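You operate a simulated robot arm through the tools that you are given. There is no shell and no other tool.

The job below is to be done with a simulated robot arm. You get a single attempt, and the scene is never put back.

Task
Put things in order on the top of the check bench. At the end: the yellow filter stands where the black filter stood; the white filter stands where the yellow filter stood; the orange probe stands on top of the green bench pad; the black filter stands on top of the brown small carton; whatever was shut is shut again. Leave all else as you found it, and nothing knocked over.
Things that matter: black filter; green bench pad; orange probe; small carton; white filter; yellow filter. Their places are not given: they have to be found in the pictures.

Only the result counts: the job must be done as asked and must still hold three seconds after the hand-in. Knocking over, shifting, dropping, spilling or breaking anything else fails it.

Robot
A 7-joint arm with a two-finger parallel gripper, fixed in place. Base frame: the origin is at the foot of the arm, x ahead of it, y to its left, z up; the work surface is at about z = 0. Lengths are in cm, angles in rad, forces in N, time in s.
With the tool pointing down near the work surface it reaches from about 24 to 62 cm from the base axis. Its first joint turns from -1.152 to 1.152 rad. Payload 2.6 kg.
The tool frame sits at the grasp point between the pads (the TCP): z along the fingers, y along the line on which they close. The tips reach 3 cm beyond it. Largest opening 9.4 cm; finger width 2.8, thickness 1; the body of the gripper, 5 by 9.6 cm, starts 5.5 cm behind the TCP.
Orientation is told as [roll, pitch, yaw] about the base's x, y, z axes, in that order, counted from this pose: with the fingers straight down and closing along the base's y, the tool's x points along the base's -x, its y along +y and its z along -z.

Tools
- The arm moves only by the tool step_arm. Its argument "series" is a list of rows, each a list of 7 numbers: the shift along the base's x, y, z in units of 20 mm (1.0 is 20 mm), then the turn, a rotation vector about the base's x, y, z in units of 4 degrees (1.0 is 4 degrees), then the opening, from 0 (shut) to 1 (fully open). In form: [[dx, dy, dz, wx, wy, wz, jaw], ...]. A call has 1 to 20 rows; each row shifts and turns the commanded pose from where the row before left it. A call with a number of a shift or a turn outside -1 to 1 is refused whole. A row lasts 0.2 s, in which the tool goes at most 5 cm and 0.15 rad; a call with a longer step from one row to the next is refused whole, and so is a gripper value outside its range. Where a pose cannot be reached the arm comes as near as it can. A force on the tool above 40 N (or 10 N above the force at the start of the call, whichever is more), or a blocked arm, ends the call early, and 0.2 s more pass. The fingers move at their own pace (about 7.2 cm/s each) and stop on an object; they squeeze with about 40 N. The grip force told is the motor's: it shows also when the fingers shut on nothing. Time passes only in rows, and 0.2 s behind the last, so rows that do not move let the fingers close. It gives the time, the measured TCP pose, the force on the tool (base axes), the opening and the grip force at its end, in the units of the frame above (readings bear some noise), with the torque about the TCP (base axes, N m) and any sound that the robot's microphone picked up.
- Cameras (640 x 400 px; columns grow to the right, rows downward): "scene" is fixed at [3.72, 43.43, 56.23]; the picture's right is [-0.74, -0.67, 0.00], its down [-0.40, 0.44, -0.81] and it looks along [0.54, -0.60, -0.59] (base axes); focal length 288 px, centre (320, 200). "wrist" rides on the gripper at [7.6, 1.4, -10.3] in the tool frame; the picture's right is [-0.18, 0.98, 0.00], its down [-0.75, -0.14, -0.64] and it looks along [-0.63, -0.12, 0.77] (tool axes); focal length 243 px, centre (320, 200).
- grab_frame(camera): a new picture of that camera. It takes no simulated time.
- pixel_to_xyz(camera, pixels): for up to 12 pixels [column, row] of the newest picture of that camera ("zoom" is the newest enlarged one), the place [x, y, z] in the base frame of the surface seen there, good to about 0.2 cm. It takes no simulated time.
- close_up(camera, box): a new picture of the part [left, top, right, bottom] of that camera's present view, enlarged. It takes no simulated time.
- hand_in(): hands the job in; it is judged then, once.

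Open the gripper and draw the arm clear of the work before you hand the job in, unless the task says otherwise.

The tools are called after ">>>" as name(argument=value, ...) on one line, values as JSON. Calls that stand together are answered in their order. step_arm: Moves the arm, as the interface text tells. Its arguments: {"type":"object","properties":{"series":{"type":"array"}},"required":["series"]} The other tools are called the same way: grab_frame (camera) takes a picture; pixel_to_xyz (camera, pixels) gives the place of the surface under pixels of a picture; close_up (camera, box) takes an enlarged picture of a part of a camera's view; hand_in () hands the job in.

At the start:

```text
clock: 0.0
ee_pos: [40.75, -4.65, 29.28]
tool_rot: [0.0, 0.0, 0.0]
wrist_force: [0.7, 0.9, 0.7]
moment: [-0.02, 0.01, 0.02]
finger_gap: 9.4
grasp_force: 0.1
```

scene: 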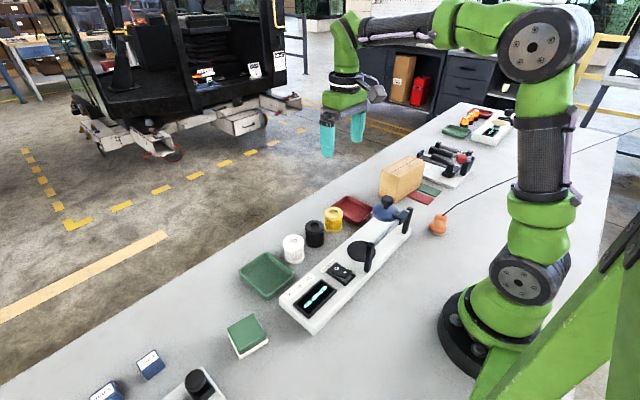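
wrist: 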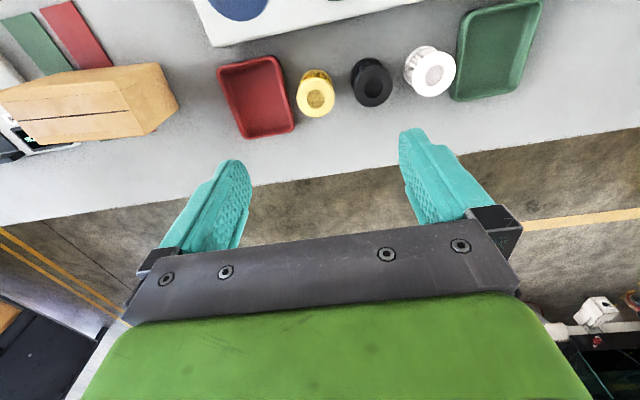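

The scene shows the white (293,248), black (315,233) and yellow (333,218) filters, the carton (401,178), an orange probe (438,225) and a green pad near (430,189) or (248,335). I take enlarged views to make these out.

>>> close_up(camera="scene", box=[340, 130, 500, 250])

>>> close_up(camera="scene", box=[220, 180, 420, 340])

>>> close_up(camera="scene", box=[80, 280, 300, 400])

>>> close_up(camera="scene", box=[400, 90, 540, 200])

```text
3.33 times, centred on (420, 190) of scene
```

zoom: 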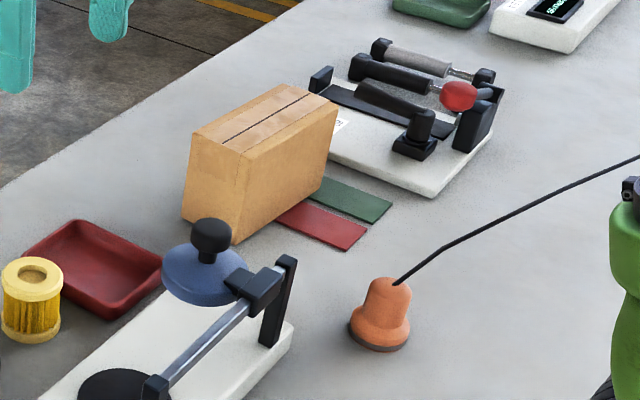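

```text
2.50 times, centred on (320, 260) of scene
```

zoom: 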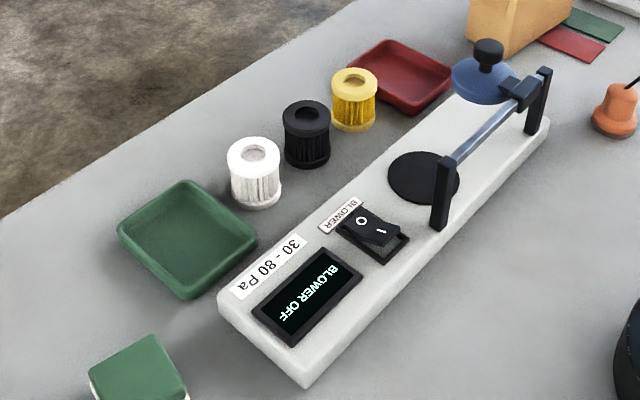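

```text
2.91 times, centred on (190, 340) of scene
```

zoom: 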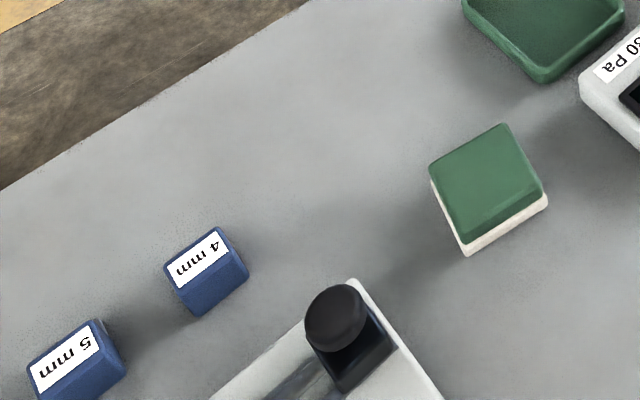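

```text
3.64 times, centred on (470, 145) of scene
```

zoom: 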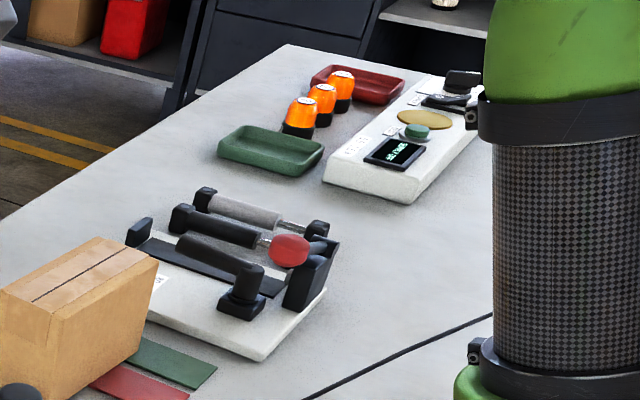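

I now measure points: filters, carton, probe and its cable, the strips, and the green block, all in the full scene picture.

>>> grab_frame(camera="scene")

>>> pixel_to_xyz(camera="scene", pixels=[[292, 240], [315, 226], [334, 212], [293, 261], [316, 246], [335, 230], [390, 166], [413, 158], [386, 192], [410, 202], [420, 184], [438, 218]])

>>> pixel_to_xyz(camera="scene", pixels=[[437, 233], [446, 212], [428, 190], [415, 197], [247, 333], [229, 336], [252, 317], [266, 340], [242, 362], [268, 350], [240, 349], [438, 193]])

>>> close_up(camera="scene", box=[370, 140, 460, 215])

>>> close_up(camera="wrist", box=[0, 0, 320, 200])

```text
taken
```

scene: 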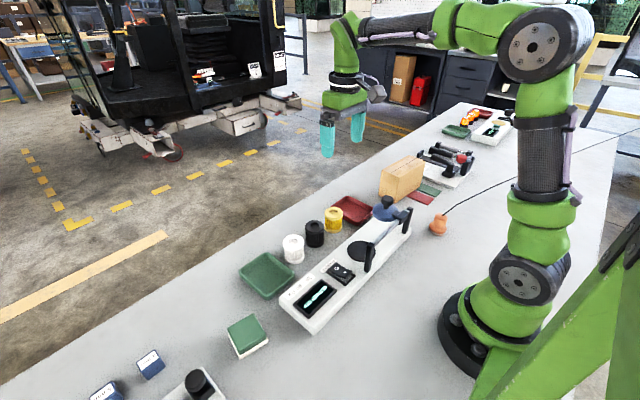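

```text
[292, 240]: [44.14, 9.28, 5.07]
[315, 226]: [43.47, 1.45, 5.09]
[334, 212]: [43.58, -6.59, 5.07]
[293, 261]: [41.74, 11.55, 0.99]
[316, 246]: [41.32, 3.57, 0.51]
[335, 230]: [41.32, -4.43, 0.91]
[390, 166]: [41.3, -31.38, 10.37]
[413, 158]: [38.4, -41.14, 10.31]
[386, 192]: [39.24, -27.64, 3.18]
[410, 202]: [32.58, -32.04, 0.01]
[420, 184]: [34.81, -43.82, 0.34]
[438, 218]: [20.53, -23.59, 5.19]
```

```text
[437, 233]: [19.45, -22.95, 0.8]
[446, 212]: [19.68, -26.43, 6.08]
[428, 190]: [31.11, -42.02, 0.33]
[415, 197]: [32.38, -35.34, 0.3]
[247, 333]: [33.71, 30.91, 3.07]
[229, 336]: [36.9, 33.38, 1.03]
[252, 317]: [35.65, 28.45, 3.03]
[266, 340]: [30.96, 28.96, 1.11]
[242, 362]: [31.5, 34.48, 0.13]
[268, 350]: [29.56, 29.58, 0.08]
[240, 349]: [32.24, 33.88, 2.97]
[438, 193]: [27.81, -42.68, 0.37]
```

```text
5.33 times, centred on (415, 178) of scene
```

zoom: 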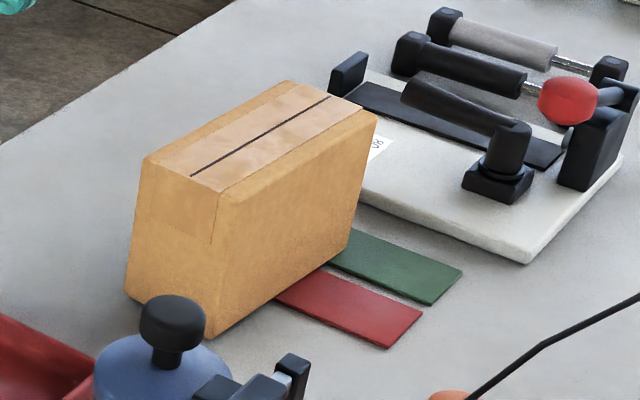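

```text
2.00 times, centred on (160, 100) of wrist
```

zoom: 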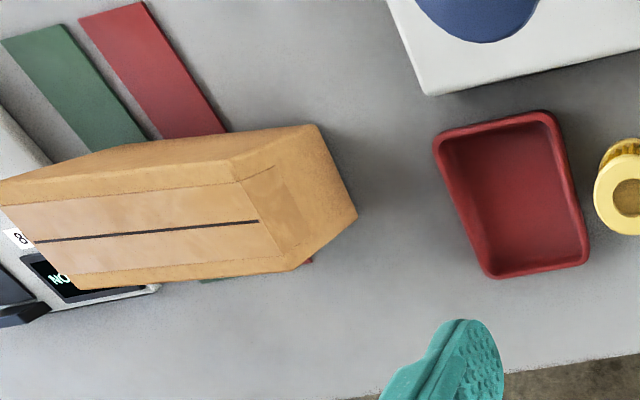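

The green-topped block at (247,333) is a separate ~7 cm block 3 cm high, whereas the flat strips by the carton are a red/green pair lying partly under it. I now measure the filter outlines, the carton top, the blower base and the cable more closely.

>>> close_up(camera="wrist", box=[280, 30, 480, 155])

>>> pixel_to_xyz(camera="zoom", pixels=[[60, 207], [170, 207], [115, 160], [115, 255], [240, 170], [350, 170], [295, 118], [295, 222], [430, 145], [550, 145], [490, 95], [490, 195]])

>>> grab_frame(camera="wrist")

>>> pixel_to_xyz(camera="wrist", pixels=[[5, 104], [10, 120], [45, 143], [142, 132], [125, 84], [160, 66], [176, 103], [90, 107], [212, 45], [300, 27], [410, 5], [232, 138]])

>>> pixel_to_xyz(camera="scene", pixels=[[446, 211], [455, 203], [475, 192], [510, 178], [600, 147], [610, 143], [345, 243], [300, 273], [395, 215], [385, 200], [410, 208], [350, 210]])

```text
3.20 times, centred on (380, 92) of wrist
```

zoom: 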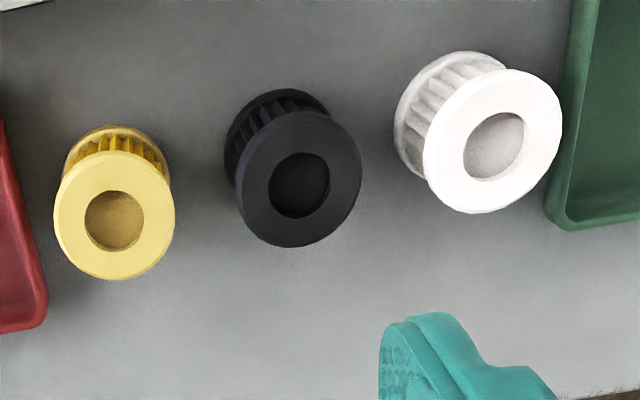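

```text
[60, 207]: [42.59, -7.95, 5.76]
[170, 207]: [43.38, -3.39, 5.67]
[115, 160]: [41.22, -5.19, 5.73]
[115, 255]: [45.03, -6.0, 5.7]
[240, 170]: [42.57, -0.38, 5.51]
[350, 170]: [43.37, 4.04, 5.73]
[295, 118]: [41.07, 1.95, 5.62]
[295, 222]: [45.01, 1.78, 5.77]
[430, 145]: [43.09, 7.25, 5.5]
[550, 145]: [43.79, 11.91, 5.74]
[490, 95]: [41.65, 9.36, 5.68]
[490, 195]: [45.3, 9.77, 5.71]
```

```text
taken
```

wrist: 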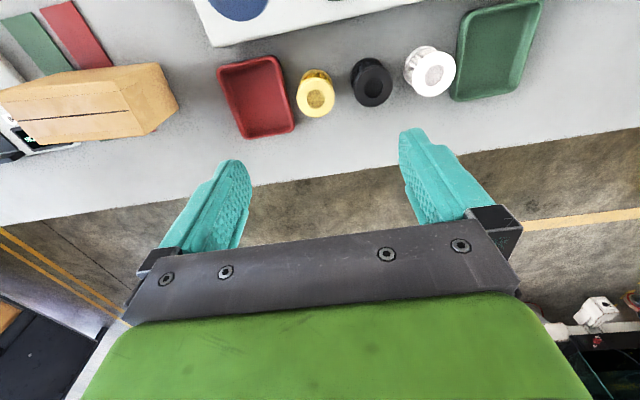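

```text
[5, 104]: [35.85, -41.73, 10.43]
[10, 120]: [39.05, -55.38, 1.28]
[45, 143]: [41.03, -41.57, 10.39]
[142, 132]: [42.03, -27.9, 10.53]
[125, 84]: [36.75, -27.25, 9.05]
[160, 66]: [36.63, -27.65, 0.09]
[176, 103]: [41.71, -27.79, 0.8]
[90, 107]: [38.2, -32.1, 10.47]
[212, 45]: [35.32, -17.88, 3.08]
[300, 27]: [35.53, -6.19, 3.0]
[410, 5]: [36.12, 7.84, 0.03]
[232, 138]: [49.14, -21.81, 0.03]
```

```text
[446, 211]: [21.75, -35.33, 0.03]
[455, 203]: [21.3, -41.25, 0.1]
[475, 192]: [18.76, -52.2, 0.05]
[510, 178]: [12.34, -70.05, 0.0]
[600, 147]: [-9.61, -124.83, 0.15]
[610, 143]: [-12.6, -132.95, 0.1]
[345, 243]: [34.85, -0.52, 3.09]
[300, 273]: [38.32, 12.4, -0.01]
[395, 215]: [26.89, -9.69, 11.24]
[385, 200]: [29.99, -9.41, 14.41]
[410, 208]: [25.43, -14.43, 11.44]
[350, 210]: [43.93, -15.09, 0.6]
```

The filter tops lie at z≈5.7, about 5 cm wide, with centres near y = -5.6, 1.9 and 9.6. I query the top centres and rims more exactly, then turn the tool by 90° at height so that the fingers can close along x, clear of the neighbours.

>>> close_up(camera="wrist", box=[280, 30, 480, 155])

>>> pixel_to_xyz(camera="zoom", pixels=[[80, 240], [150, 240], [80, 185], [150, 185], [255, 210], [343, 208], [258, 142], [345, 150], [445, 165], [540, 170], [455, 100], [540, 105]])

>>> step_arm(series=[[0, 0, 0, 0, 0, 1, 1], [0, 0, 0, 0, 0, 1, 1], [0, 0, 0, 0, 0, 1, 1], [0, 0, 0, 0, 0, 1, 1], [0, 0, 0, 0, 0, 1, 1], [0, 0, 0, 0, 0, 1, 1], [0, 0, 0, 0, 0, 1, 1], [0, 0, 0, 0, 0, 1, 1], [0, 0, 0, 0, 0, 1, 1], [0, 0, 0, 0, 0, 1, 1], [0, 0, 0, 0, 0, 1, 1]])

```text
3.20 times, centred on (380, 92) of wrist
```

zoom: 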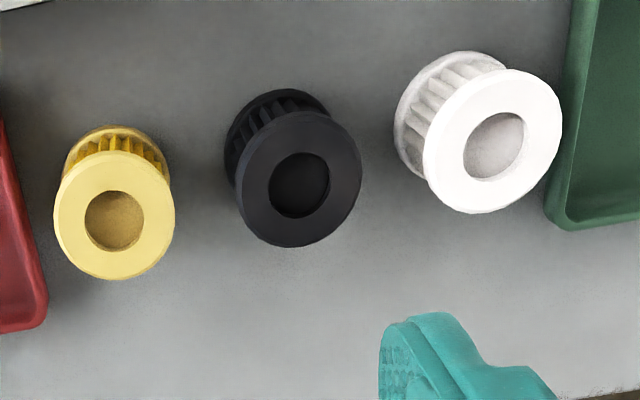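

```text
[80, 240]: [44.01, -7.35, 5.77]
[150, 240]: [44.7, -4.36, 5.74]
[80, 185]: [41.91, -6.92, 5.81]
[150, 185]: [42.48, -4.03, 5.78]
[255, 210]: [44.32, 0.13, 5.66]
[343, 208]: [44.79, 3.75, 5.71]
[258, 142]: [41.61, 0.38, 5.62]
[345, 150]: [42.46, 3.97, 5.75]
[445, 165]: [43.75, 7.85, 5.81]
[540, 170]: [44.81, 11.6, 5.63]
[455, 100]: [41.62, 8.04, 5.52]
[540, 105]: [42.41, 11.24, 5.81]
```

```text
clock: 2.4
ee_pos: [40.76, -4.58, 29.34]
tool_rot: [0.0, -0.002, 0.771]
wrist_force: [0.6, -0.4, 0.6]
moment: [0.03, 0.02, 0.01]
finger_gap: 9.4
grasp_force: 0.0
```

The half-turn works: yaw reads 0.77. I finish the turn to 90° and move above the black filter at about (43.4, 2.0), staying well above everything.

>>> step_arm(series=[[0.11, 0.275, -0.6, 0, 0, 0.955, 1], [0.11, 0.275, -0.6, 0, 0, 0.955, 1], [0.11, 0.275, -0.6, 0, 0, 0.955, 1], [0.11, 0.275, -0.6, 0, 0, 0.955, 1], [0.11, 0.275, -0.6, 0, 0, 0.955, 1], [0.11, 0.275, -0.6, 0, 0, 0.955, 1], [0.11, 0.275, -0.6, 0, 0, 0.955, 1], [0.11, 0.275, -0.6, 0, 0, 0.955, 1], [0.11, 0.275, -0.6, 0, 0, 0.955, 1], [0.11, 0.275, -0.6, 0, 0, 0.955, 1], [0.11, 0.275, -0.6, 0, 0, 0.955, 1], [0.11, 0.275, -0.6, 0, 0, 0.955, 1]])

>>> grab_frame(camera="wrist")

>>> grab_frame(camera="scene")

```text
clock: 5.0
ee_pos: [43.5, 1.76, 14.86]
tool_rot: [0.0, 0.0, 1.57]
wrist_force: [-0.6, 0.0, 0.7]
moment: [0.02, -0.02, -0.02]
finger_gap: 9.39
grasp_force: 0.2
```

```text
taken
```

wrist: 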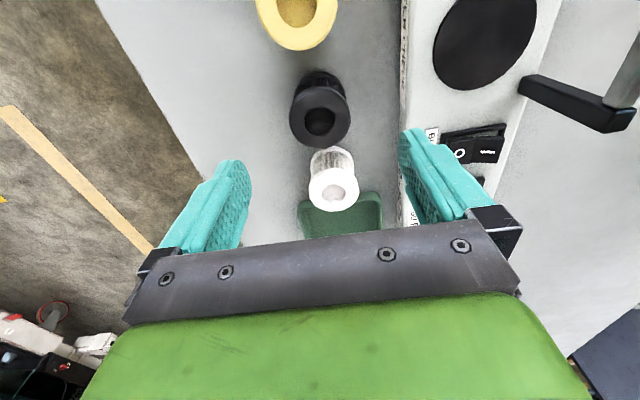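

```text
taken
```

scene: 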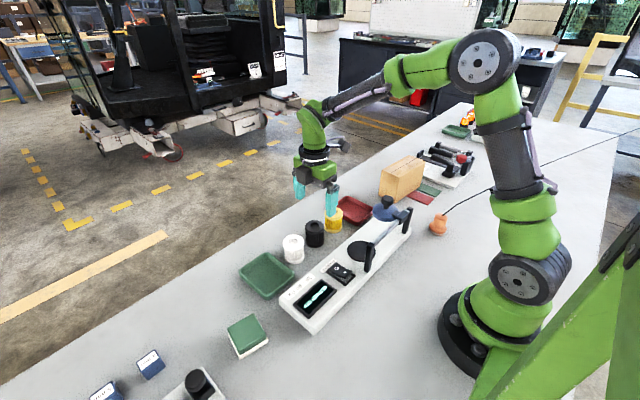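

The black filter sits at (320,115) in the wrist picture, ahead of the fingers. I query the rim points of its top and the other filters to refine the centres before descending.

>>> pixel_to_xyz(camera="wrist", pixels=[[293, 117], [348, 117], [320, 92], [321, 143], [311, 191], [357, 191], [333, 172], [334, 208], [262, 20], [330, 20], [404, 120], [404, 60]])

>>> close_up(camera="wrist", box=[250, 0, 410, 240])

```text
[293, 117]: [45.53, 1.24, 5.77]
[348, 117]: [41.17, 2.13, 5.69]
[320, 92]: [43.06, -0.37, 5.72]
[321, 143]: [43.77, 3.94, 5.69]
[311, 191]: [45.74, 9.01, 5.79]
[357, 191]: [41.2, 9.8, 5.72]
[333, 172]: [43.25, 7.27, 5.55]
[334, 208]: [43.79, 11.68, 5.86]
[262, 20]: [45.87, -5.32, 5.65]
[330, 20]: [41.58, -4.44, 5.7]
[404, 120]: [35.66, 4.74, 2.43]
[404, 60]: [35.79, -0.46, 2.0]
```

```text
1.67 times, centred on (330, 120) of wrist
```

zoom: 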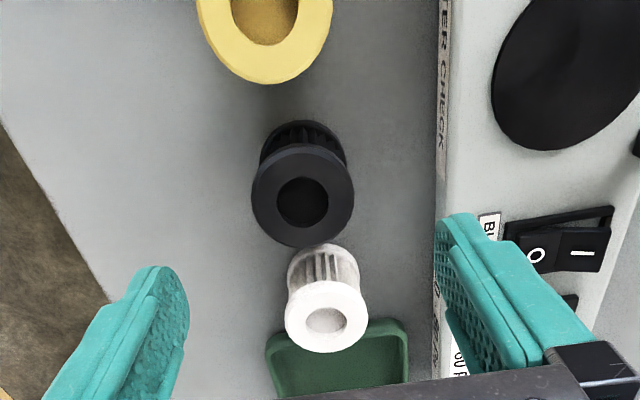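

Black's centre comes out at about (43.4, 1.85) with the top at z 5.7; the blower edge at x 35.7 is clear of the open finger at 37.7. I descend to TCP z ≈ 3.8 and close.

>>> step_arm(series=[[-0.05, 0.05, -0.8, 0, 0, 0, 1], [0, 0, -0.8, 0, 0, 0, 1], [0, 0, -0.8, 0, 0, 0, 1], [0, 0, -0.8, 0, 0, 0, 1], [0, 0, -0.8, 0, 0, 0, 1], [0, 0, -0.8, 0, 0, 0, 1], [0, 0, -0.5, 0, 0, 0, 1], [0, 0, -0.23, 0, 0, 0, 1], [0, 0, 0, 0, 0, 0, 1]])

>>> grab_frame(camera="scene")

>>> close_up(camera="scene", box=[240, 160, 400, 280])

```text
clock: 7.0
ee_pos: [43.2, 1.98, 3.88]
tool_rot: [0.001, 0.001, 1.57]
wrist_force: [-0.3, 0.1, 0.4]
moment: [0.0, 0.02, -0.01]
finger_gap: 9.41
grasp_force: 0.0
```

```text
taken
```

scene: 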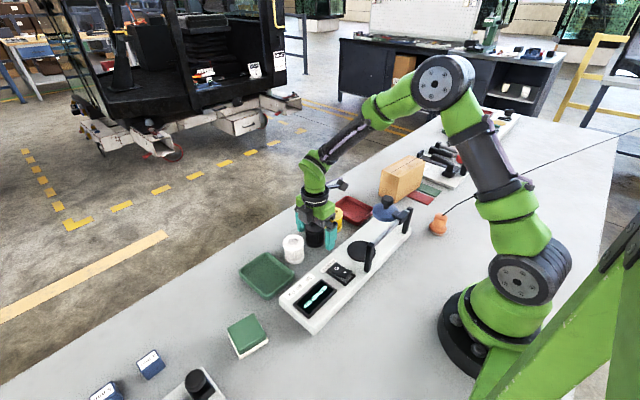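

```text
3.33 times, centred on (320, 220) of scene
```

zoom: 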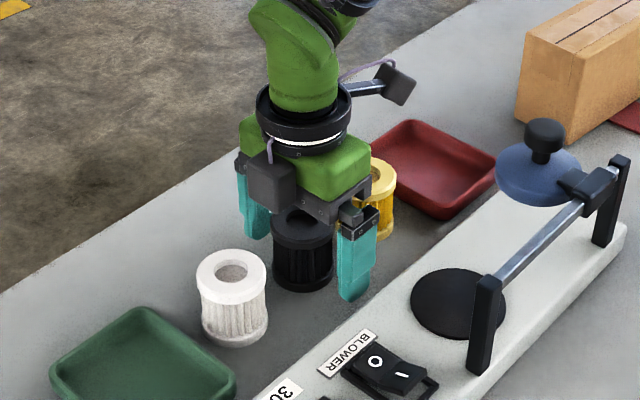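

The fingers straddle the black filter cleanly. I close on it and lift.

>>> step_arm(series=[[0, 0, 0, 0, 0, 0, 0.6], [0, 0, 0, 0, 0, 0, 0.45], [0, 0, 0, 0, 0, 0, 0.3], [0, 0, 0, 0, 0, 0, 0.2], [0, 0, 0, 0, 0, 0, 0.2]])

```text
clock: 8.2
ee_pos: [43.19, 1.99, 4.05]
tool_rot: [-0.001, -0.001, 1.567]
wrist_force: [0.8, 0.0, 0.2]
moment: [0.01, -0.03, -0.04]
finger_gap: 5.01
grasp_force: 40.3
```

The filter is held with a gap of 5.0 cm. I lift to TCP z ≈ 21 and carry it over above the carton, then look.

>>> step_arm(series=[[0, 0, 0.3, 0, 0, 0, 0.2], [0, 0, 0.8, 0, 0, 0, 0.2], [0, 0, 1, 0, 0, 0, 0.2], [0, 0, 1, 0, 0, 0, 0.2], [0, 0, 1, 0, 0, 0, 0.2], [0, 0, 1, 0, 0, 0, 0.2], [0, 0, 1, 0, 0, 0, 0.2], [0, 0, 1, 0, 0, 0, 0.2], [0, 0, 1, 0, 0, 0, 0.2], [0, 0, 0.5, 0, 0, 0, 0.2]])

>>> step_arm(series=[[-0.1, -0.5, 0, 0, 0, 0, 0.2], [-0.1, -0.9, 0, 0, 0, 0, 0.2], [-0.1, -0.9, 0, 0, 0, 0, 0.2], [-0.1, -0.9, 0, 0, 0, 0, 0.2], [-0.1, -0.9, 0, 0, 0, 0, 0.2], [-0.1, -0.9, 0, 0, 0, 0, 0.2], [-0.1, -0.9, 0, 0, 0, 0, 0.2], [-0.1, -0.9, 0, 0, 0, 0, 0.2], [-0.1, -0.9, 0, 0, 0, 0, 0.2], [-0.1, -0.9, 0, 0, 0, 0, 0.2], [-0.1, -0.9, 0, 0, 0, 0, 0.2], [-0.1, -0.9, 0, 0, 0, 0, 0.2], [-0.1, -0.9, 0, 0, 0, 0, 0.2], [-0.1, -0.9, 0, 0, 0, 0, 0.2], [-0.1, -0.9, 0, 0, 0, 0, 0.2], [-0.1, -0.9, 0, 0, 0, 0, 0.2], [-0.1, -0.9, 0, 0, 0, 0, 0.2], [-0.1, -0.9, 0, 0, 0, 0, 0.2], [-0.1, -0.9, 0, 0, 0, 0, 0.2], [-0.1, -0.9, 0, 0, 0, 0, 0.2]])

>>> grab_frame(camera="wrist")

>>> grab_frame(camera="scene")

```text
clock: 10.4
ee_pos: [43.18, 1.89, 21.2]
tool_rot: [0.0, 0.0, 1.567]
wrist_force: [0.9, -0.5, -0.9]
moment: [-0.01, 0.0, 0.0]
finger_gap: 5.03
grasp_force: 40.0
```

```text
clock: 14.6
ee_pos: [39.25, -33.14, 21.15]
tool_rot: [0.0, 0.0, 1.568]
wrist_force: [-0.7, -0.2, 0.2]
moment: [0.02, 0.02, 0.01]
finger_gap: 5.03
grasp_force: 40.0
```

```text
taken
```

wrist: 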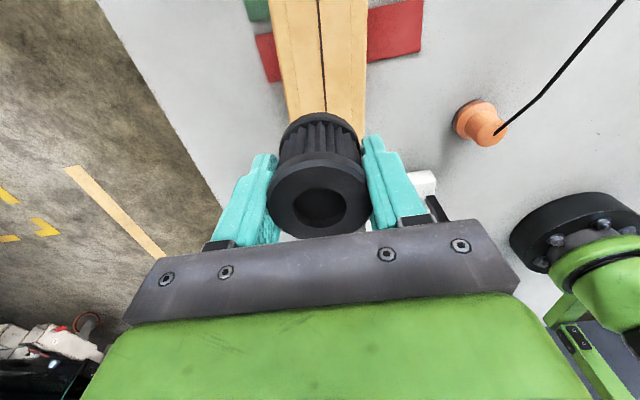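

```text
taken
```

scene: 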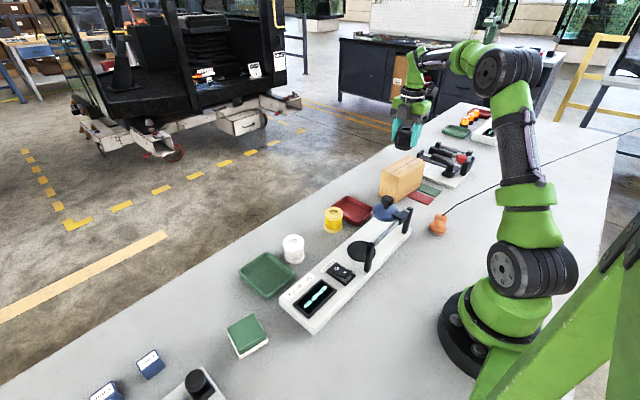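

The carton's top is seen under the held filter, with edges near columns 280 and 367. I query the edges to centre the filter on the carton's top.

>>> close_up(camera="wrist", box=[240, 0, 440, 125])

>>> pixel_to_xyz(camera="wrist", pixels=[[275, 15], [280, 60], [288, 115], [364, 15], [364, 60], [361, 110], [320, 50], [322, 105], [272, 15], [368, 30], [270, 5], [300, 5]])

>>> pixel_to_xyz(camera="scene", pixels=[[382, 171], [399, 177], [423, 161], [410, 156], [395, 168], [404, 168], [416, 160], [388, 173]])

```text
3.20 times, centred on (340, 62) of wrist
```

zoom: 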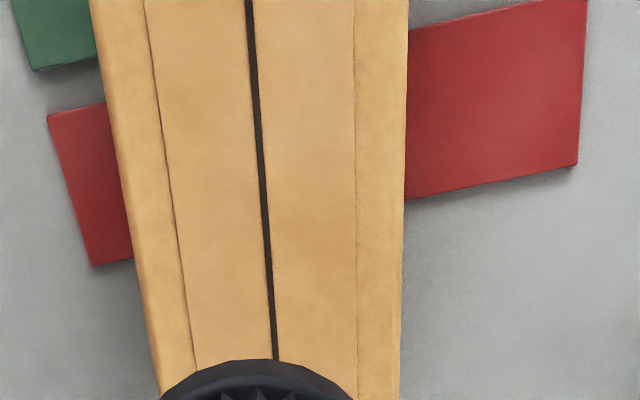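

```text
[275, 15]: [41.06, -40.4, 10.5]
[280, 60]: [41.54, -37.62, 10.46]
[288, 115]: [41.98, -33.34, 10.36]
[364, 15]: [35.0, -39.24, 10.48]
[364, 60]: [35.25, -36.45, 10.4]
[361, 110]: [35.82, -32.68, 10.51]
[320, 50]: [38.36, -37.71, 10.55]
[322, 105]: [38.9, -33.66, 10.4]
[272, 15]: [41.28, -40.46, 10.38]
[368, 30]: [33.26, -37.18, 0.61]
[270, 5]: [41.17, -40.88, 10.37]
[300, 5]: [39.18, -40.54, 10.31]
```

```text
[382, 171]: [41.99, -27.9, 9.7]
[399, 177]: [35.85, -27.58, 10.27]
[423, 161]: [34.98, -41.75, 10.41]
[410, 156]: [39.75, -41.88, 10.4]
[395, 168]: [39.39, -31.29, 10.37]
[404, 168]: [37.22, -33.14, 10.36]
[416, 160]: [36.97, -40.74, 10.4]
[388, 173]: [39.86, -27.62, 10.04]
```

The carton's top is at z 10.4, centred at about (38.7, -34.7), 6.2 cm wide. I shift to (38.75, -34.5), descend, and stop just over the surface.

>>> step_arm(series=[[-0.22, -0.7, 0, 0, 0, 0, 0.2], [0, 0, -0.6, 0, 0, 0, 0.2], [0, 0, -0.6, 0, 0, 0, 0.2], [0, 0, -0.6, 0, 0, 0, 0.2], [0, 0, -0.5, 0, 0, 0, 0.2], [0, 0, -0.4, 0, 0, 0, 0.2], [0, 0, -0.3, 0, 0, 0, 0.2], [0, 0, -0.2, 0, 0, 0, 0.2], [0, 0, -0.1, 0, 0, 0, 0.2], [0, 0, 0, 0, 0, 0, 0.2]])

>>> grab_frame(camera="scene")

>>> close_up(camera="scene", box=[350, 100, 470, 220])

>>> grab_frame(camera="wrist")

```text
clock: 16.8
ee_pos: [38.73, -34.67, 14.53]
tool_rot: [0.001, 0.0, 1.568]
wrist_force: [0.8, -0.7, -0.8]
moment: [-0.03, -0.01, 0.0]
finger_gap: 5.04
grasp_force: 40.2
```

```text
taken
```

scene: 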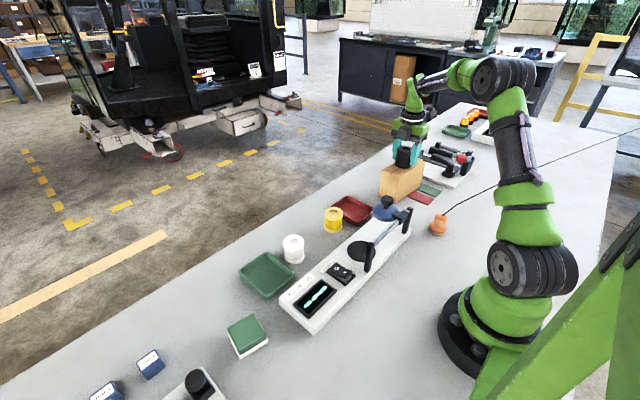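

```text
3.33 times, centred on (410, 160) of scene
```

zoom: 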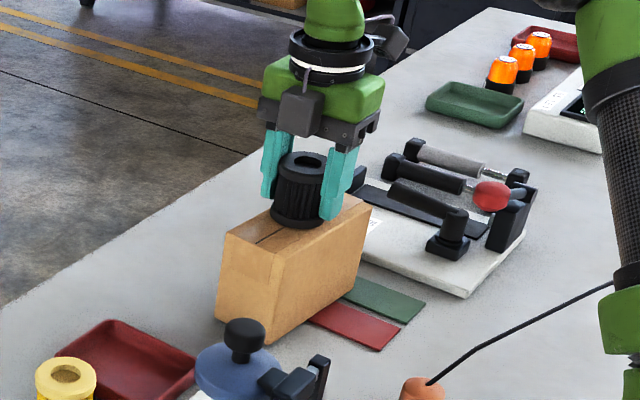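

```text
taken
```

wrist: 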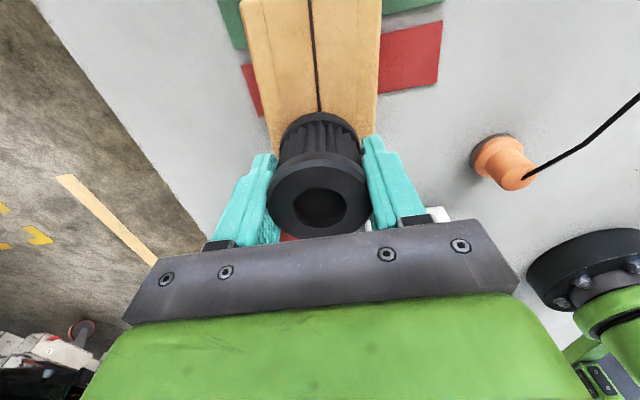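

The black filter hovers just above the carton top, centred on the seam. I creep down in small steps watching the vertical force.

>>> step_arm(series=[[0, 0, -0.03, 0, 0, 0, 0.2], [0, 0, -0.03, 0, 0, 0, 0.2], [0, 0, 0, 0, 0, 0, 0.2]])

>>> pixel_to_xyz(camera="wrist", pixels=[[269, 192], [367, 192], [318, 152], [318, 234]])

```text
clock: 17.6
ee_pos: [38.81, -34.71, 14.42]
tool_rot: [0.0, -0.001, 1.568]
wrist_force: [0.2, 0.9, -0.3]
moment: [0.0, -0.02, -0.03]
finger_gap: 5.01
grasp_force: 40.0
```

```text
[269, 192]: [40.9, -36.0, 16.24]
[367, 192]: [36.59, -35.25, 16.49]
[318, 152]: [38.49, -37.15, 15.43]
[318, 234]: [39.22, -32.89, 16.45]
```

No contact force yet, and the filter's top reading suggests about 0.2 cm remain. I keep creeping down.

>>> step_arm(series=[[0, 0, -0.03, 0, 0, 0, 0.2], [0, 0, -0.03, 0, 0, 0, 0.2], [0, 0, 0, 0, 0, 0, 0.2]])

```text
clock: 18.4
ee_pos: [38.86, -34.63, 14.16]
tool_rot: [-0.001, 0.0, 1.567]
wrist_force: [-0.8, -0.4, 0.5]
moment: [-0.01, 0.01, -0.01]
finger_gap: 5.03
grasp_force: 40.6
```

>>> step_arm(series=[[0, 0, -0.03, 0, 0, 0, 0.2], [0, 0, 0, 0, 0, 0, 0.2]])

>>> close_up(camera="scene", box=[375, 130, 435, 210])

```text
clock: 19.0
ee_pos: [38.69, -34.63, 14.17]
tool_rot: [0.0, 0.0, 1.567]
wrist_force: [-0.8, -0.3, 2.4]
moment: [-0.03, 0.05, -0.02]
finger_gap: 5.0
grasp_force: 40.0
```

```text
5.00 times, centred on (405, 170) of scene
```

zoom: 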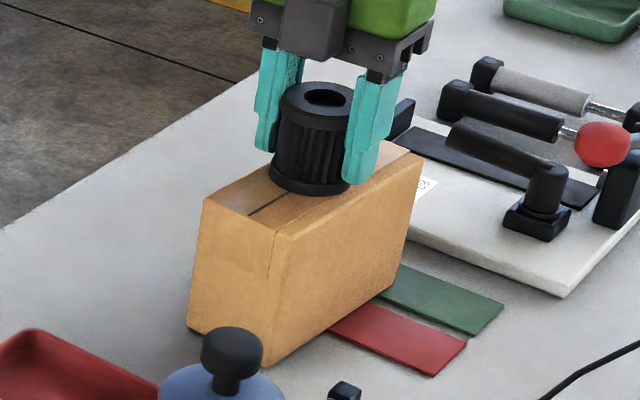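

The vertical force rose to 2.4 N: the filter rests on the carton. I open the fingers and rise straight up.

>>> step_arm(series=[[0, 0, 0, 0, 0, 0, 0.55], [0, 0, 0, 0, 0, 0, 0.65], [0, 0, 0, 0, 0, 0, 0.8], [0, 0, 0, 0, 0, 0, 0.8], [0, 0, 0.3, 0, 0, 0, 0.8], [0, 0, 0.6, 0, 0, 0, 0.8], [0, 0, 1, 0, 0, 0, 0.8], [0, 0, 1, 0, 0, 0, 0.8], [0, 0, 1, 0, 0, 0, 0.8], [0, 0, 1, 0, 0, 0, 0.8], [0, 0, 0, 0, 0, 0, 0.8]])

>>> grab_frame(camera="scene")

>>> grab_frame(camera="wrist")

>>> close_up(camera="scene", box=[370, 120, 450, 220])

```text
clock: 21.4
ee_pos: [38.64, -34.5, 23.96]
tool_rot: [0.0, 0.001, 1.568]
wrist_force: [-0.7, 0.0, 0.0]
moment: [0.0, 0.03, -0.01]
finger_gap: 7.52
grasp_force: 0.1
```

```text
taken
```

scene: 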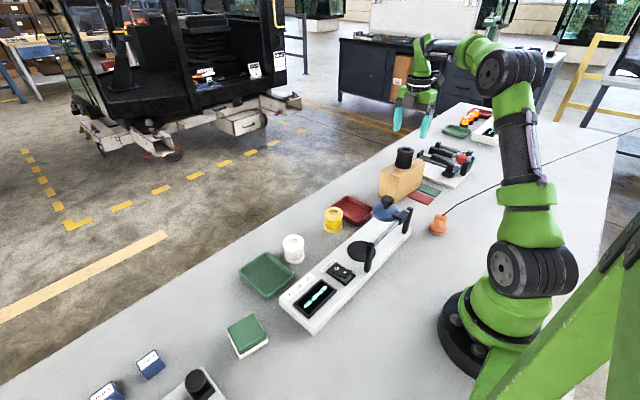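

```text
taken
```

wrist: 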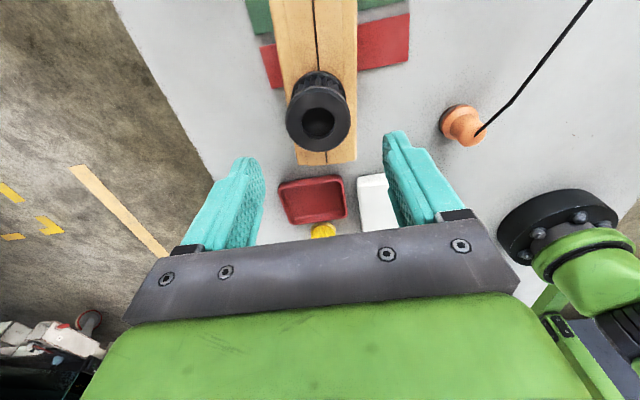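

```text
4.00 times, centred on (410, 170) of scene
```

zoom: 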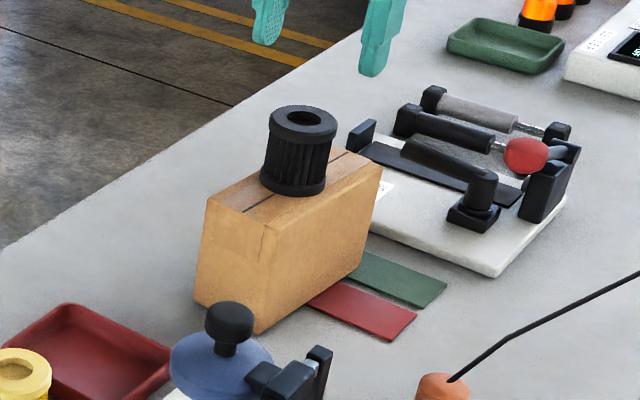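

The black filter stands upright on the carton. I now travel to above the yellow filter at about (43.45, -5.7) and look again.

>>> step_arm(series=[[0.147, 0.905, 0, 0, 0, 0, 1], [0.147, 0.905, 0, 0, 0, 0, 1], [0.147, 0.905, 0, 0, 0, 0, 1], [0.147, 0.905, 0, 0, 0, 0, 1], [0.147, 0.905, 0, 0, 0, 0, 1], [0.147, 0.905, 0, 0, 0, 0, 1], [0.147, 0.905, 0, 0, 0, 0, 1], [0.147, 0.905, 0, 0, 0, 0, 1], [0.147, 0.905, 0, 0, 0, 0, 1], [0.147, 0.905, 0, 0, 0, 0, 1], [0.147, 0.905, 0, 0, 0, 0, 1], [0.147, 0.905, 0, 0, 0, 0, 1], [0.147, 0.905, 0, 0, 0, 0, 1], [0.147, 0.905, 0, 0, 0, 0, 1], [0.147, 0.905, 0, 0, 0, 0, 1], [0.147, 0.905, 0, 0, 0, 0, 1], [0, 0, -0.8, 0, 0, 0, 1], [0, 0, -0.8, 0, 0, 0, 1], [0, 0, -0.8, 0, 0, 0, 1], [0, 0, -0.8, 0, 0, 0, 1]])

>>> grab_frame(camera="wrist")

>>> close_up(camera="wrist", box=[240, 60, 440, 240])

```text
clock: 25.6
ee_pos: [43.38, -5.52, 17.55]
tool_rot: [0.0, -0.001, 1.568]
wrist_force: [0.3, 0.0, -0.3]
moment: [0.04, 0.01, 0.0]
finger_gap: 9.39
grasp_force: 0.1
```

```text
taken
```

wrist: 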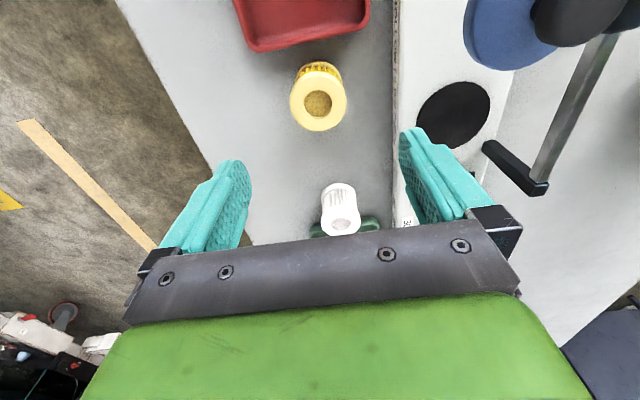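

```text
2.22 times, centred on (340, 150) of wrist
```

zoom: 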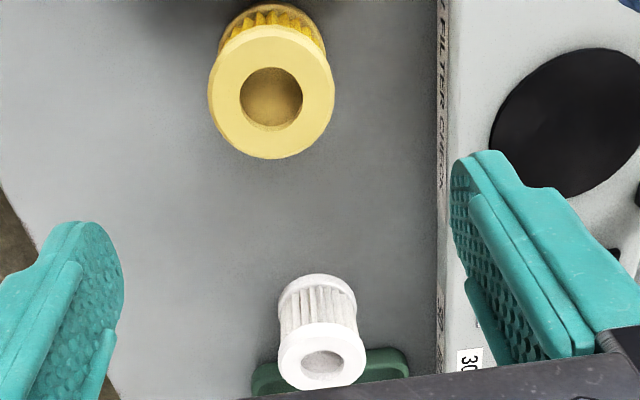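

Yellow's top is seen centred near (318,103). I query its rim to refine the approach.

>>> pixel_to_xyz(camera="wrist", pixels=[[293, 102], [344, 102], [318, 78], [318, 128], [396, 40], [300, 40], [318, 50]])

```text
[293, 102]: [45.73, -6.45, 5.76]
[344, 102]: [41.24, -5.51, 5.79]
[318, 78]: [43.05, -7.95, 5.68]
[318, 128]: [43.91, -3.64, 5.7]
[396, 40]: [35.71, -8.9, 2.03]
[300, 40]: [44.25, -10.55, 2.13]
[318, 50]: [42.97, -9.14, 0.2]
```

Yellow's centre is about (43.5, -5.8), so I shift 0.15 cm in -y, descend to TCP z ≈ 3.85 and close.

>>> step_arm(series=[[0.02, -0.075, -0.8, 0, 0, 0, 1], [0, 0, -0.9, 0, 0, 0, 1], [0, 0, -0.9, 0, 0, 0, 1], [0, 0, -0.9, 0, 0, 0, 1], [0, 0, -0.9, 0, 0, 0, 1], [0, 0, -0.9, 0, 0, 0, 1], [0, 0, -0.8, 0, 0, 0, 1], [0, 0, -0.5, 0, 0, 0, 1], [0, 0, -0.25, 0, 0, 0, 1], [0, 0, 0, 0, 0, 0, 1], [0, 0, 0, 0, 0, 0, 0.6], [0, 0, 0, 0, 0, 0, 0.45], [0, 0, 0, 0, 0, 0, 0.3], [0, 0, 0, 0, 0, 0, 0.2], [0, 0, 0, 0, 0, 0, 0.2]])

>>> close_up(camera="scene", box=[260, 160, 400, 270])

```text
clock: 28.8
ee_pos: [43.5, -5.8, 3.77]
tool_rot: [0.0, 0.0, 1.567]
wrist_force: [0.4, -0.9, -0.2]
moment: [0.02, 0.0, -0.01]
finger_gap: 5.0
grasp_force: 40.6
```

```text
3.64 times, centred on (330, 215) of scene
```

zoom: 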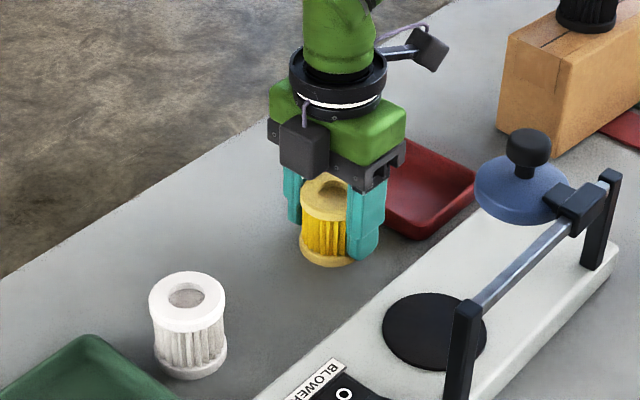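

The yellow filter is gripped (gap 5.0). I lift it 4 cm, move 7.65 cm in +y to black's old place at (43.4, 1.85), and lower to just above the bench.

>>> step_arm(series=[[0, 0, 0.3, 0, 0, 0, 0.2], [0, 0, 0.7, 0, 0, 0, 0.2], [0, 0, 1, 0, 0, 0, 0.2], [-0.01, 0.425, 0, 0, 0, 0, 0.2], [-0.01, 0.5, 0, 0, 0, 0, 0.2], [-0.01, 0.6, 0, 0, 0, 0, 0.2], [-0.01, 0.6, 0, 0, 0, 0, 0.2], [-0.01, 0.6, 0, 0, 0, 0, 0.2], [-0.01, 0.6, 0, 0, 0, 0, 0.2], [0, 0.3, 0, 0, 0, 0, 0.2], [0, 0.2, 0, 0, 0, 0, 0.2], [0, 0, -0.8, 0, 0, 0, 0.2], [0, 0, -0.6, 0, 0, 0, 0.2], [0, 0, -0.3, 0, 0, 0, 0.2], [0, 0, -0.2, 0, 0, 0, 0.2], [0, 0, 0, 0, 0, 0, 0.2]])

>>> close_up(camera="scene", box=[260, 160, 400, 270])

```text
clock: 32.2
ee_pos: [43.36, 1.77, 4.25]
tool_rot: [0.0, 0.0, 1.567]
wrist_force: [0.3, -0.6, -0.5]
moment: [0.01, 0.02, 0.02]
finger_gap: 5.03
grasp_force: 39.8
```

```text
3.64 times, centred on (330, 215) of scene
```

zoom: 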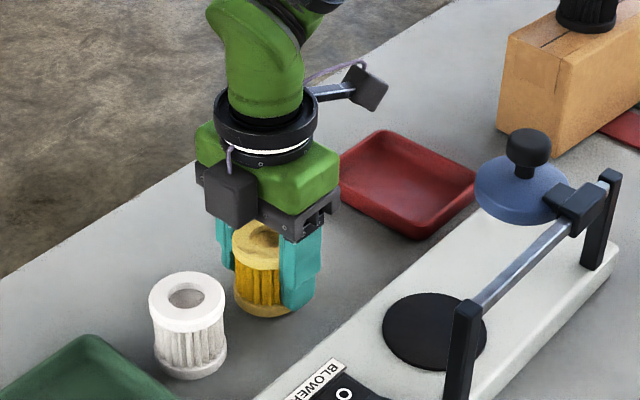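

I creep the last 0.2 cm down and watch the force.

>>> step_arm(series=[[0, 0, -0.04, 0, 0, 0, 0.2], [0, 0, -0.04, 0, 0, 0, 0.2], [0, 0, -0.03, 0, 0, 0, 0.2], [0, 0, 0, 0, 0, 0, 0.2]])

```text
clock: 33.2
ee_pos: [43.4, 1.82, 3.92]
tool_rot: [0.002, -0.001, 1.567]
wrist_force: [-0.2, 0.0, -0.6]
moment: [0.04, 0.02, 0.0]
finger_gap: 5.0
grasp_force: 39.7
```

>>> step_arm(series=[[0, 0, -0.03, 0, 0, 0, 0.2], [0, 0, 0, 0, 0, 0, 0.2]])

```text
clock: 33.8
ee_pos: [43.42, 1.83, 3.85]
tool_rot: [0.001, 0.001, 1.566]
wrist_force: [-0.5, 0.3, -0.3]
moment: [0.01, 0.01, -0.01]
finger_gap: 5.02
grasp_force: 40.5
```

Still no contact force; one more small step down.

>>> step_arm(series=[[0, 0, -0.03, 0, 0, 0, 0.2], [0, 0, 0, 0, 0, 0, 0.2], [0, 0, 0, 0, 0, 0, 0.2]])

```text
clock: 34.6
ee_pos: [43.4, 1.97, 3.87]
tool_rot: [-0.003, -0.001, 1.568]
wrist_force: [-3.0, -1.5, 12.4]
moment: [0.04, 0.18, 0.05]
finger_gap: 5.01
grasp_force: 40.0
```

Contact at 12 N, so the filter is on the bench. I ease back a hair, then open and rise.

>>> step_arm(series=[[0, 0, 0.02, 0, 0, 0, 0.2], [0, 0, 0, 0, 0, 0, 0.2], [0, 0, 0, 0, 0, 0, 0.55], [0, 0, 0, 0, 0, 0, 0.65], [0, 0, 0, 0, 0, 0, 0.85], [0, 0, 0, 0, 0, 0, 0.85], [0, 0, 0.3, 0, 0, 0, 0.85], [0, 0, 0.7, 0, 0, 0, 0.85], [0, 0, 1, 0, 0, 0, 0.85], [0, 0, 1, 0, 0, 0, 0.85], [0, 0, 1, 0, 0, 0, 0.85], [0, 0, 1, 0, 0, 0, 0.85], [0, 0.5, 0, 0, 0, 0, 1], [0, 0.83, 0, 0, 0, 0, 1], [0, 0.83, 0, 0, 0, 0, 1], [0, 0.83, 0, 0, 0, 0, 1], [0, 0.83, 0, 0, 0, 0, 1], [0, 0, 0, 0, 0, 0, 1]])

>>> grab_frame(camera="wrist")

>>> close_up(camera="scene", box=[220, 160, 400, 300])

```text
clock: 38.4
ee_pos: [43.39, 9.71, 13.86]
tool_rot: [-0.001, 0.0, 1.567]
wrist_force: [-0.1, -0.6, 0.1]
moment: [0.01, 0.02, 0.01]
finger_gap: 9.38
grasp_force: 0.0
```

```text
taken
```

wrist: 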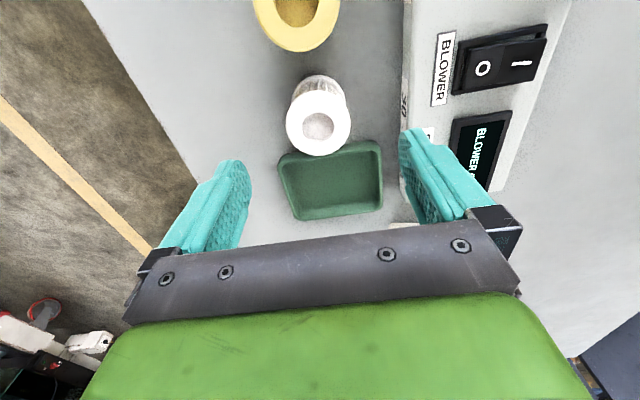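

```text
2.86 times, centred on (310, 230) of scene
```

zoom: 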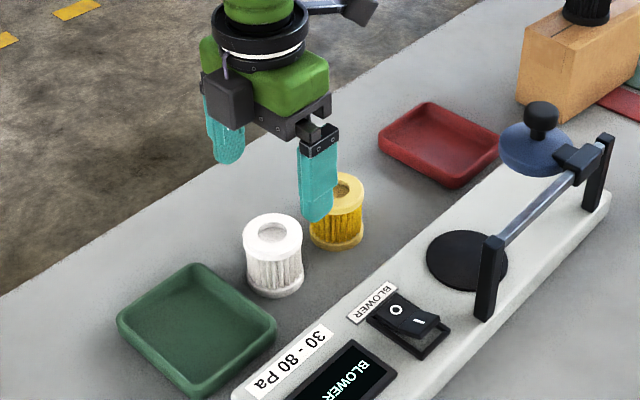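

Yellow stands in black's old place. I query white's rim and the nearby green tray edge before descending.

>>> pixel_to_xyz(camera="wrist", pixels=[[287, 124], [349, 124], [318, 94], [319, 154], [282, 158], [380, 146], [340, 148], [262, 15], [334, 15], [297, 45]])

```text
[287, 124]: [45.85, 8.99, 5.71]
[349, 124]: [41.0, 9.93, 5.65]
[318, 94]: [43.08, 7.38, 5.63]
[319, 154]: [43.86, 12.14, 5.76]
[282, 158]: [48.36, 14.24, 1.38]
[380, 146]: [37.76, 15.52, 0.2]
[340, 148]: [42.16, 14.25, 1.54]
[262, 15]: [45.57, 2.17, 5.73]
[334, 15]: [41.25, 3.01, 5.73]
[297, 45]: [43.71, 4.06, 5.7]
```

White's centre is (43.45, 9.6) and the tray starts at y 14, so the fingers are clear. I descend, close, and check.

>>> step_arm(series=[[0.02, 0.04, -0.8, 0, 0, 0, 1], [0, 0, -0.9, 0, 0, 0, 1], [0, 0, -0.9, 0, 0, 0, 1], [0, 0, -0.9, 0, 0, 0, 1], [0, 0, -0.8, 0, 0, 0, 1], [0, 0, -0.4, 0, 0, 0, 1], [0, 0, -0.25, 0, 0, 0, 1], [0, 0, 0, 0, 0, 0, 1], [0, 0, 0, 0, 0, 0, 0.6], [0, 0, 0, 0, 0, 0, 0.45], [0, 0, 0, 0, 0, 0, 0.3], [0, 0, 0, 0, 0, 0, 0.2], [0, 0, 0, 0, 0, 0, 0.2]])

>>> close_up(camera="scene", box=[220, 160, 400, 300])

```text
clock: 41.2
ee_pos: [43.31, 9.58, 3.85]
tool_rot: [-0.001, -0.001, 1.567]
wrist_force: [1.0, 0.0, -0.5]
moment: [0.01, 0.01, -0.02]
finger_gap: 5.01
grasp_force: 39.8
```

```text
2.86 times, centred on (310, 230) of scene
```

zoom: 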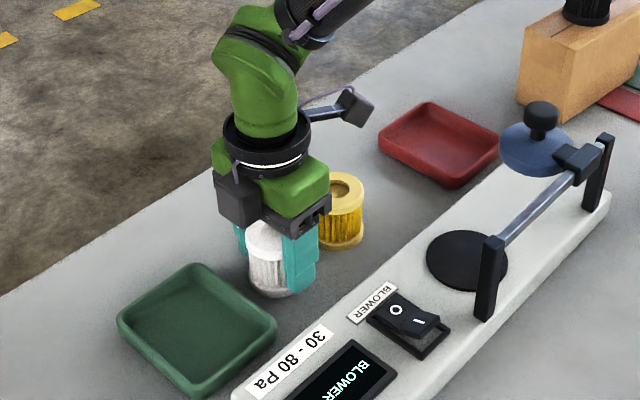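

White is held. I lift it 12 cm, pass over the yellow filter to the empty place at (43.5, -5.8), and lower to just above the bench.

>>> step_arm(series=[[0, 0, 0.3, 0, 0, 0, 0.2], [0, 0, 0.7, 0, 0, 0, 0.2], [0, 0, 1, 0, 0, 0, 0.2], [0, 0, 1, 0, 0, 0, 0.2], [0, 0, 1, 0, 0, 0, 0.2], [0, 0, 1, 0, 0, 0, 0.2], [0, 0, 1, 0, 0, 0, 0.2], [0, -0.4, 0, 0, 0, 0, 0.2], [0, -0.81, 0, 0, 0, 0, 0.2], [0, -0.81, 0, 0, 0, 0, 0.2], [0, -0.81, 0, 0, 0, 0, 0.2], [0, -0.81, 0, 0, 0, 0, 0.2], [0, -0.81, 0, 0, 0, 0, 0.2], [0, -0.81, 0, 0, 0, 0, 0.2], [0, -0.81, 0, 0, 0, 0, 0.2], [0, -0.81, 0, 0, 0, 0, 0.2], [0.02, -0.81, 0, 0, 0, 0, 0.2], [0, 0, 0, 0, 0, 0, 0.2]])

>>> step_arm(series=[[0, 0, -0.6, 0, 0, 0, 0.2], [0, 0, -0.9, 0, 0, 0, 0.2], [0, 0, -0.9, 0, 0, 0, 0.2], [0, 0, -0.9, 0, 0, 0, 0.2], [0, 0, -0.9, 0, 0, 0, 0.2], [0, 0, -0.8, 0, 0, 0, 0.2], [0, 0, -0.5, 0, 0, 0, 0.2], [0, 0, -0.3, 0, 0, 0, 0.2], [0, 0, -0.15, 0, 0, 0, 0.2], [0, 0, -0.05, 0, 0, 0, 0.2], [0, 0, 0, 0, 0, 0, 0.2]])

>>> close_up(camera="scene", box=[220, 160, 400, 300])

```text
clock: 45.0
ee_pos: [43.33, -5.81, 15.76]
tool_rot: [-0.001, 0.0, 1.569]
wrist_force: [0.1, 0.0, -1.3]
moment: [-0.01, 0.02, 0.01]
finger_gap: 5.01
grasp_force: 40.2
```

```text
clock: 47.4
ee_pos: [43.41, -5.73, 3.99]
tool_rot: [0.001, 0.0, 1.568]
wrist_force: [-0.5, 0.5, 0.2]
moment: [0.03, -0.03, 0.01]
finger_gap: 5.03
grasp_force: 40.5
```

```text
2.86 times, centred on (310, 230) of scene
```

zoom: 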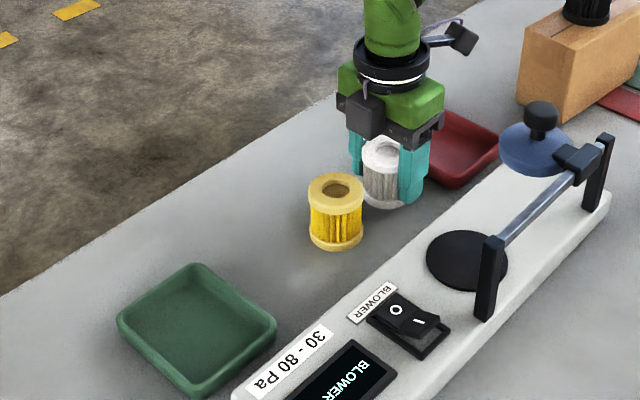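

At grasp height with no load yet; I creep down until contact.

>>> step_arm(series=[[0, 0, -0.025, 0, 0, 0, 0.2], [0, 0, 0, 0, 0, 0, 0.2]])

>>> step_arm(series=[[0, 0, -0.02, 0, 0, 0, 0.2], [0, 0, 0, 0, 0, 0, 0.2]])

```text
clock: 48.0
ee_pos: [43.49, -5.76, 3.89]
tool_rot: [0.001, 0.001, 1.567]
wrist_force: [-2.3, 0.6, 5.7]
moment: [0.03, 0.11, 0.0]
finger_gap: 4.99
grasp_force: 39.8
```

```text
clock: 48.6
ee_pos: [43.52, -5.73, 3.92]
tool_rot: [-0.002, 0.001, 1.567]
wrist_force: [-3.5, 1.7, 12.6]
moment: [0.11, 0.29, -0.03]
finger_gap: 5.02
grasp_force: 40.4
```

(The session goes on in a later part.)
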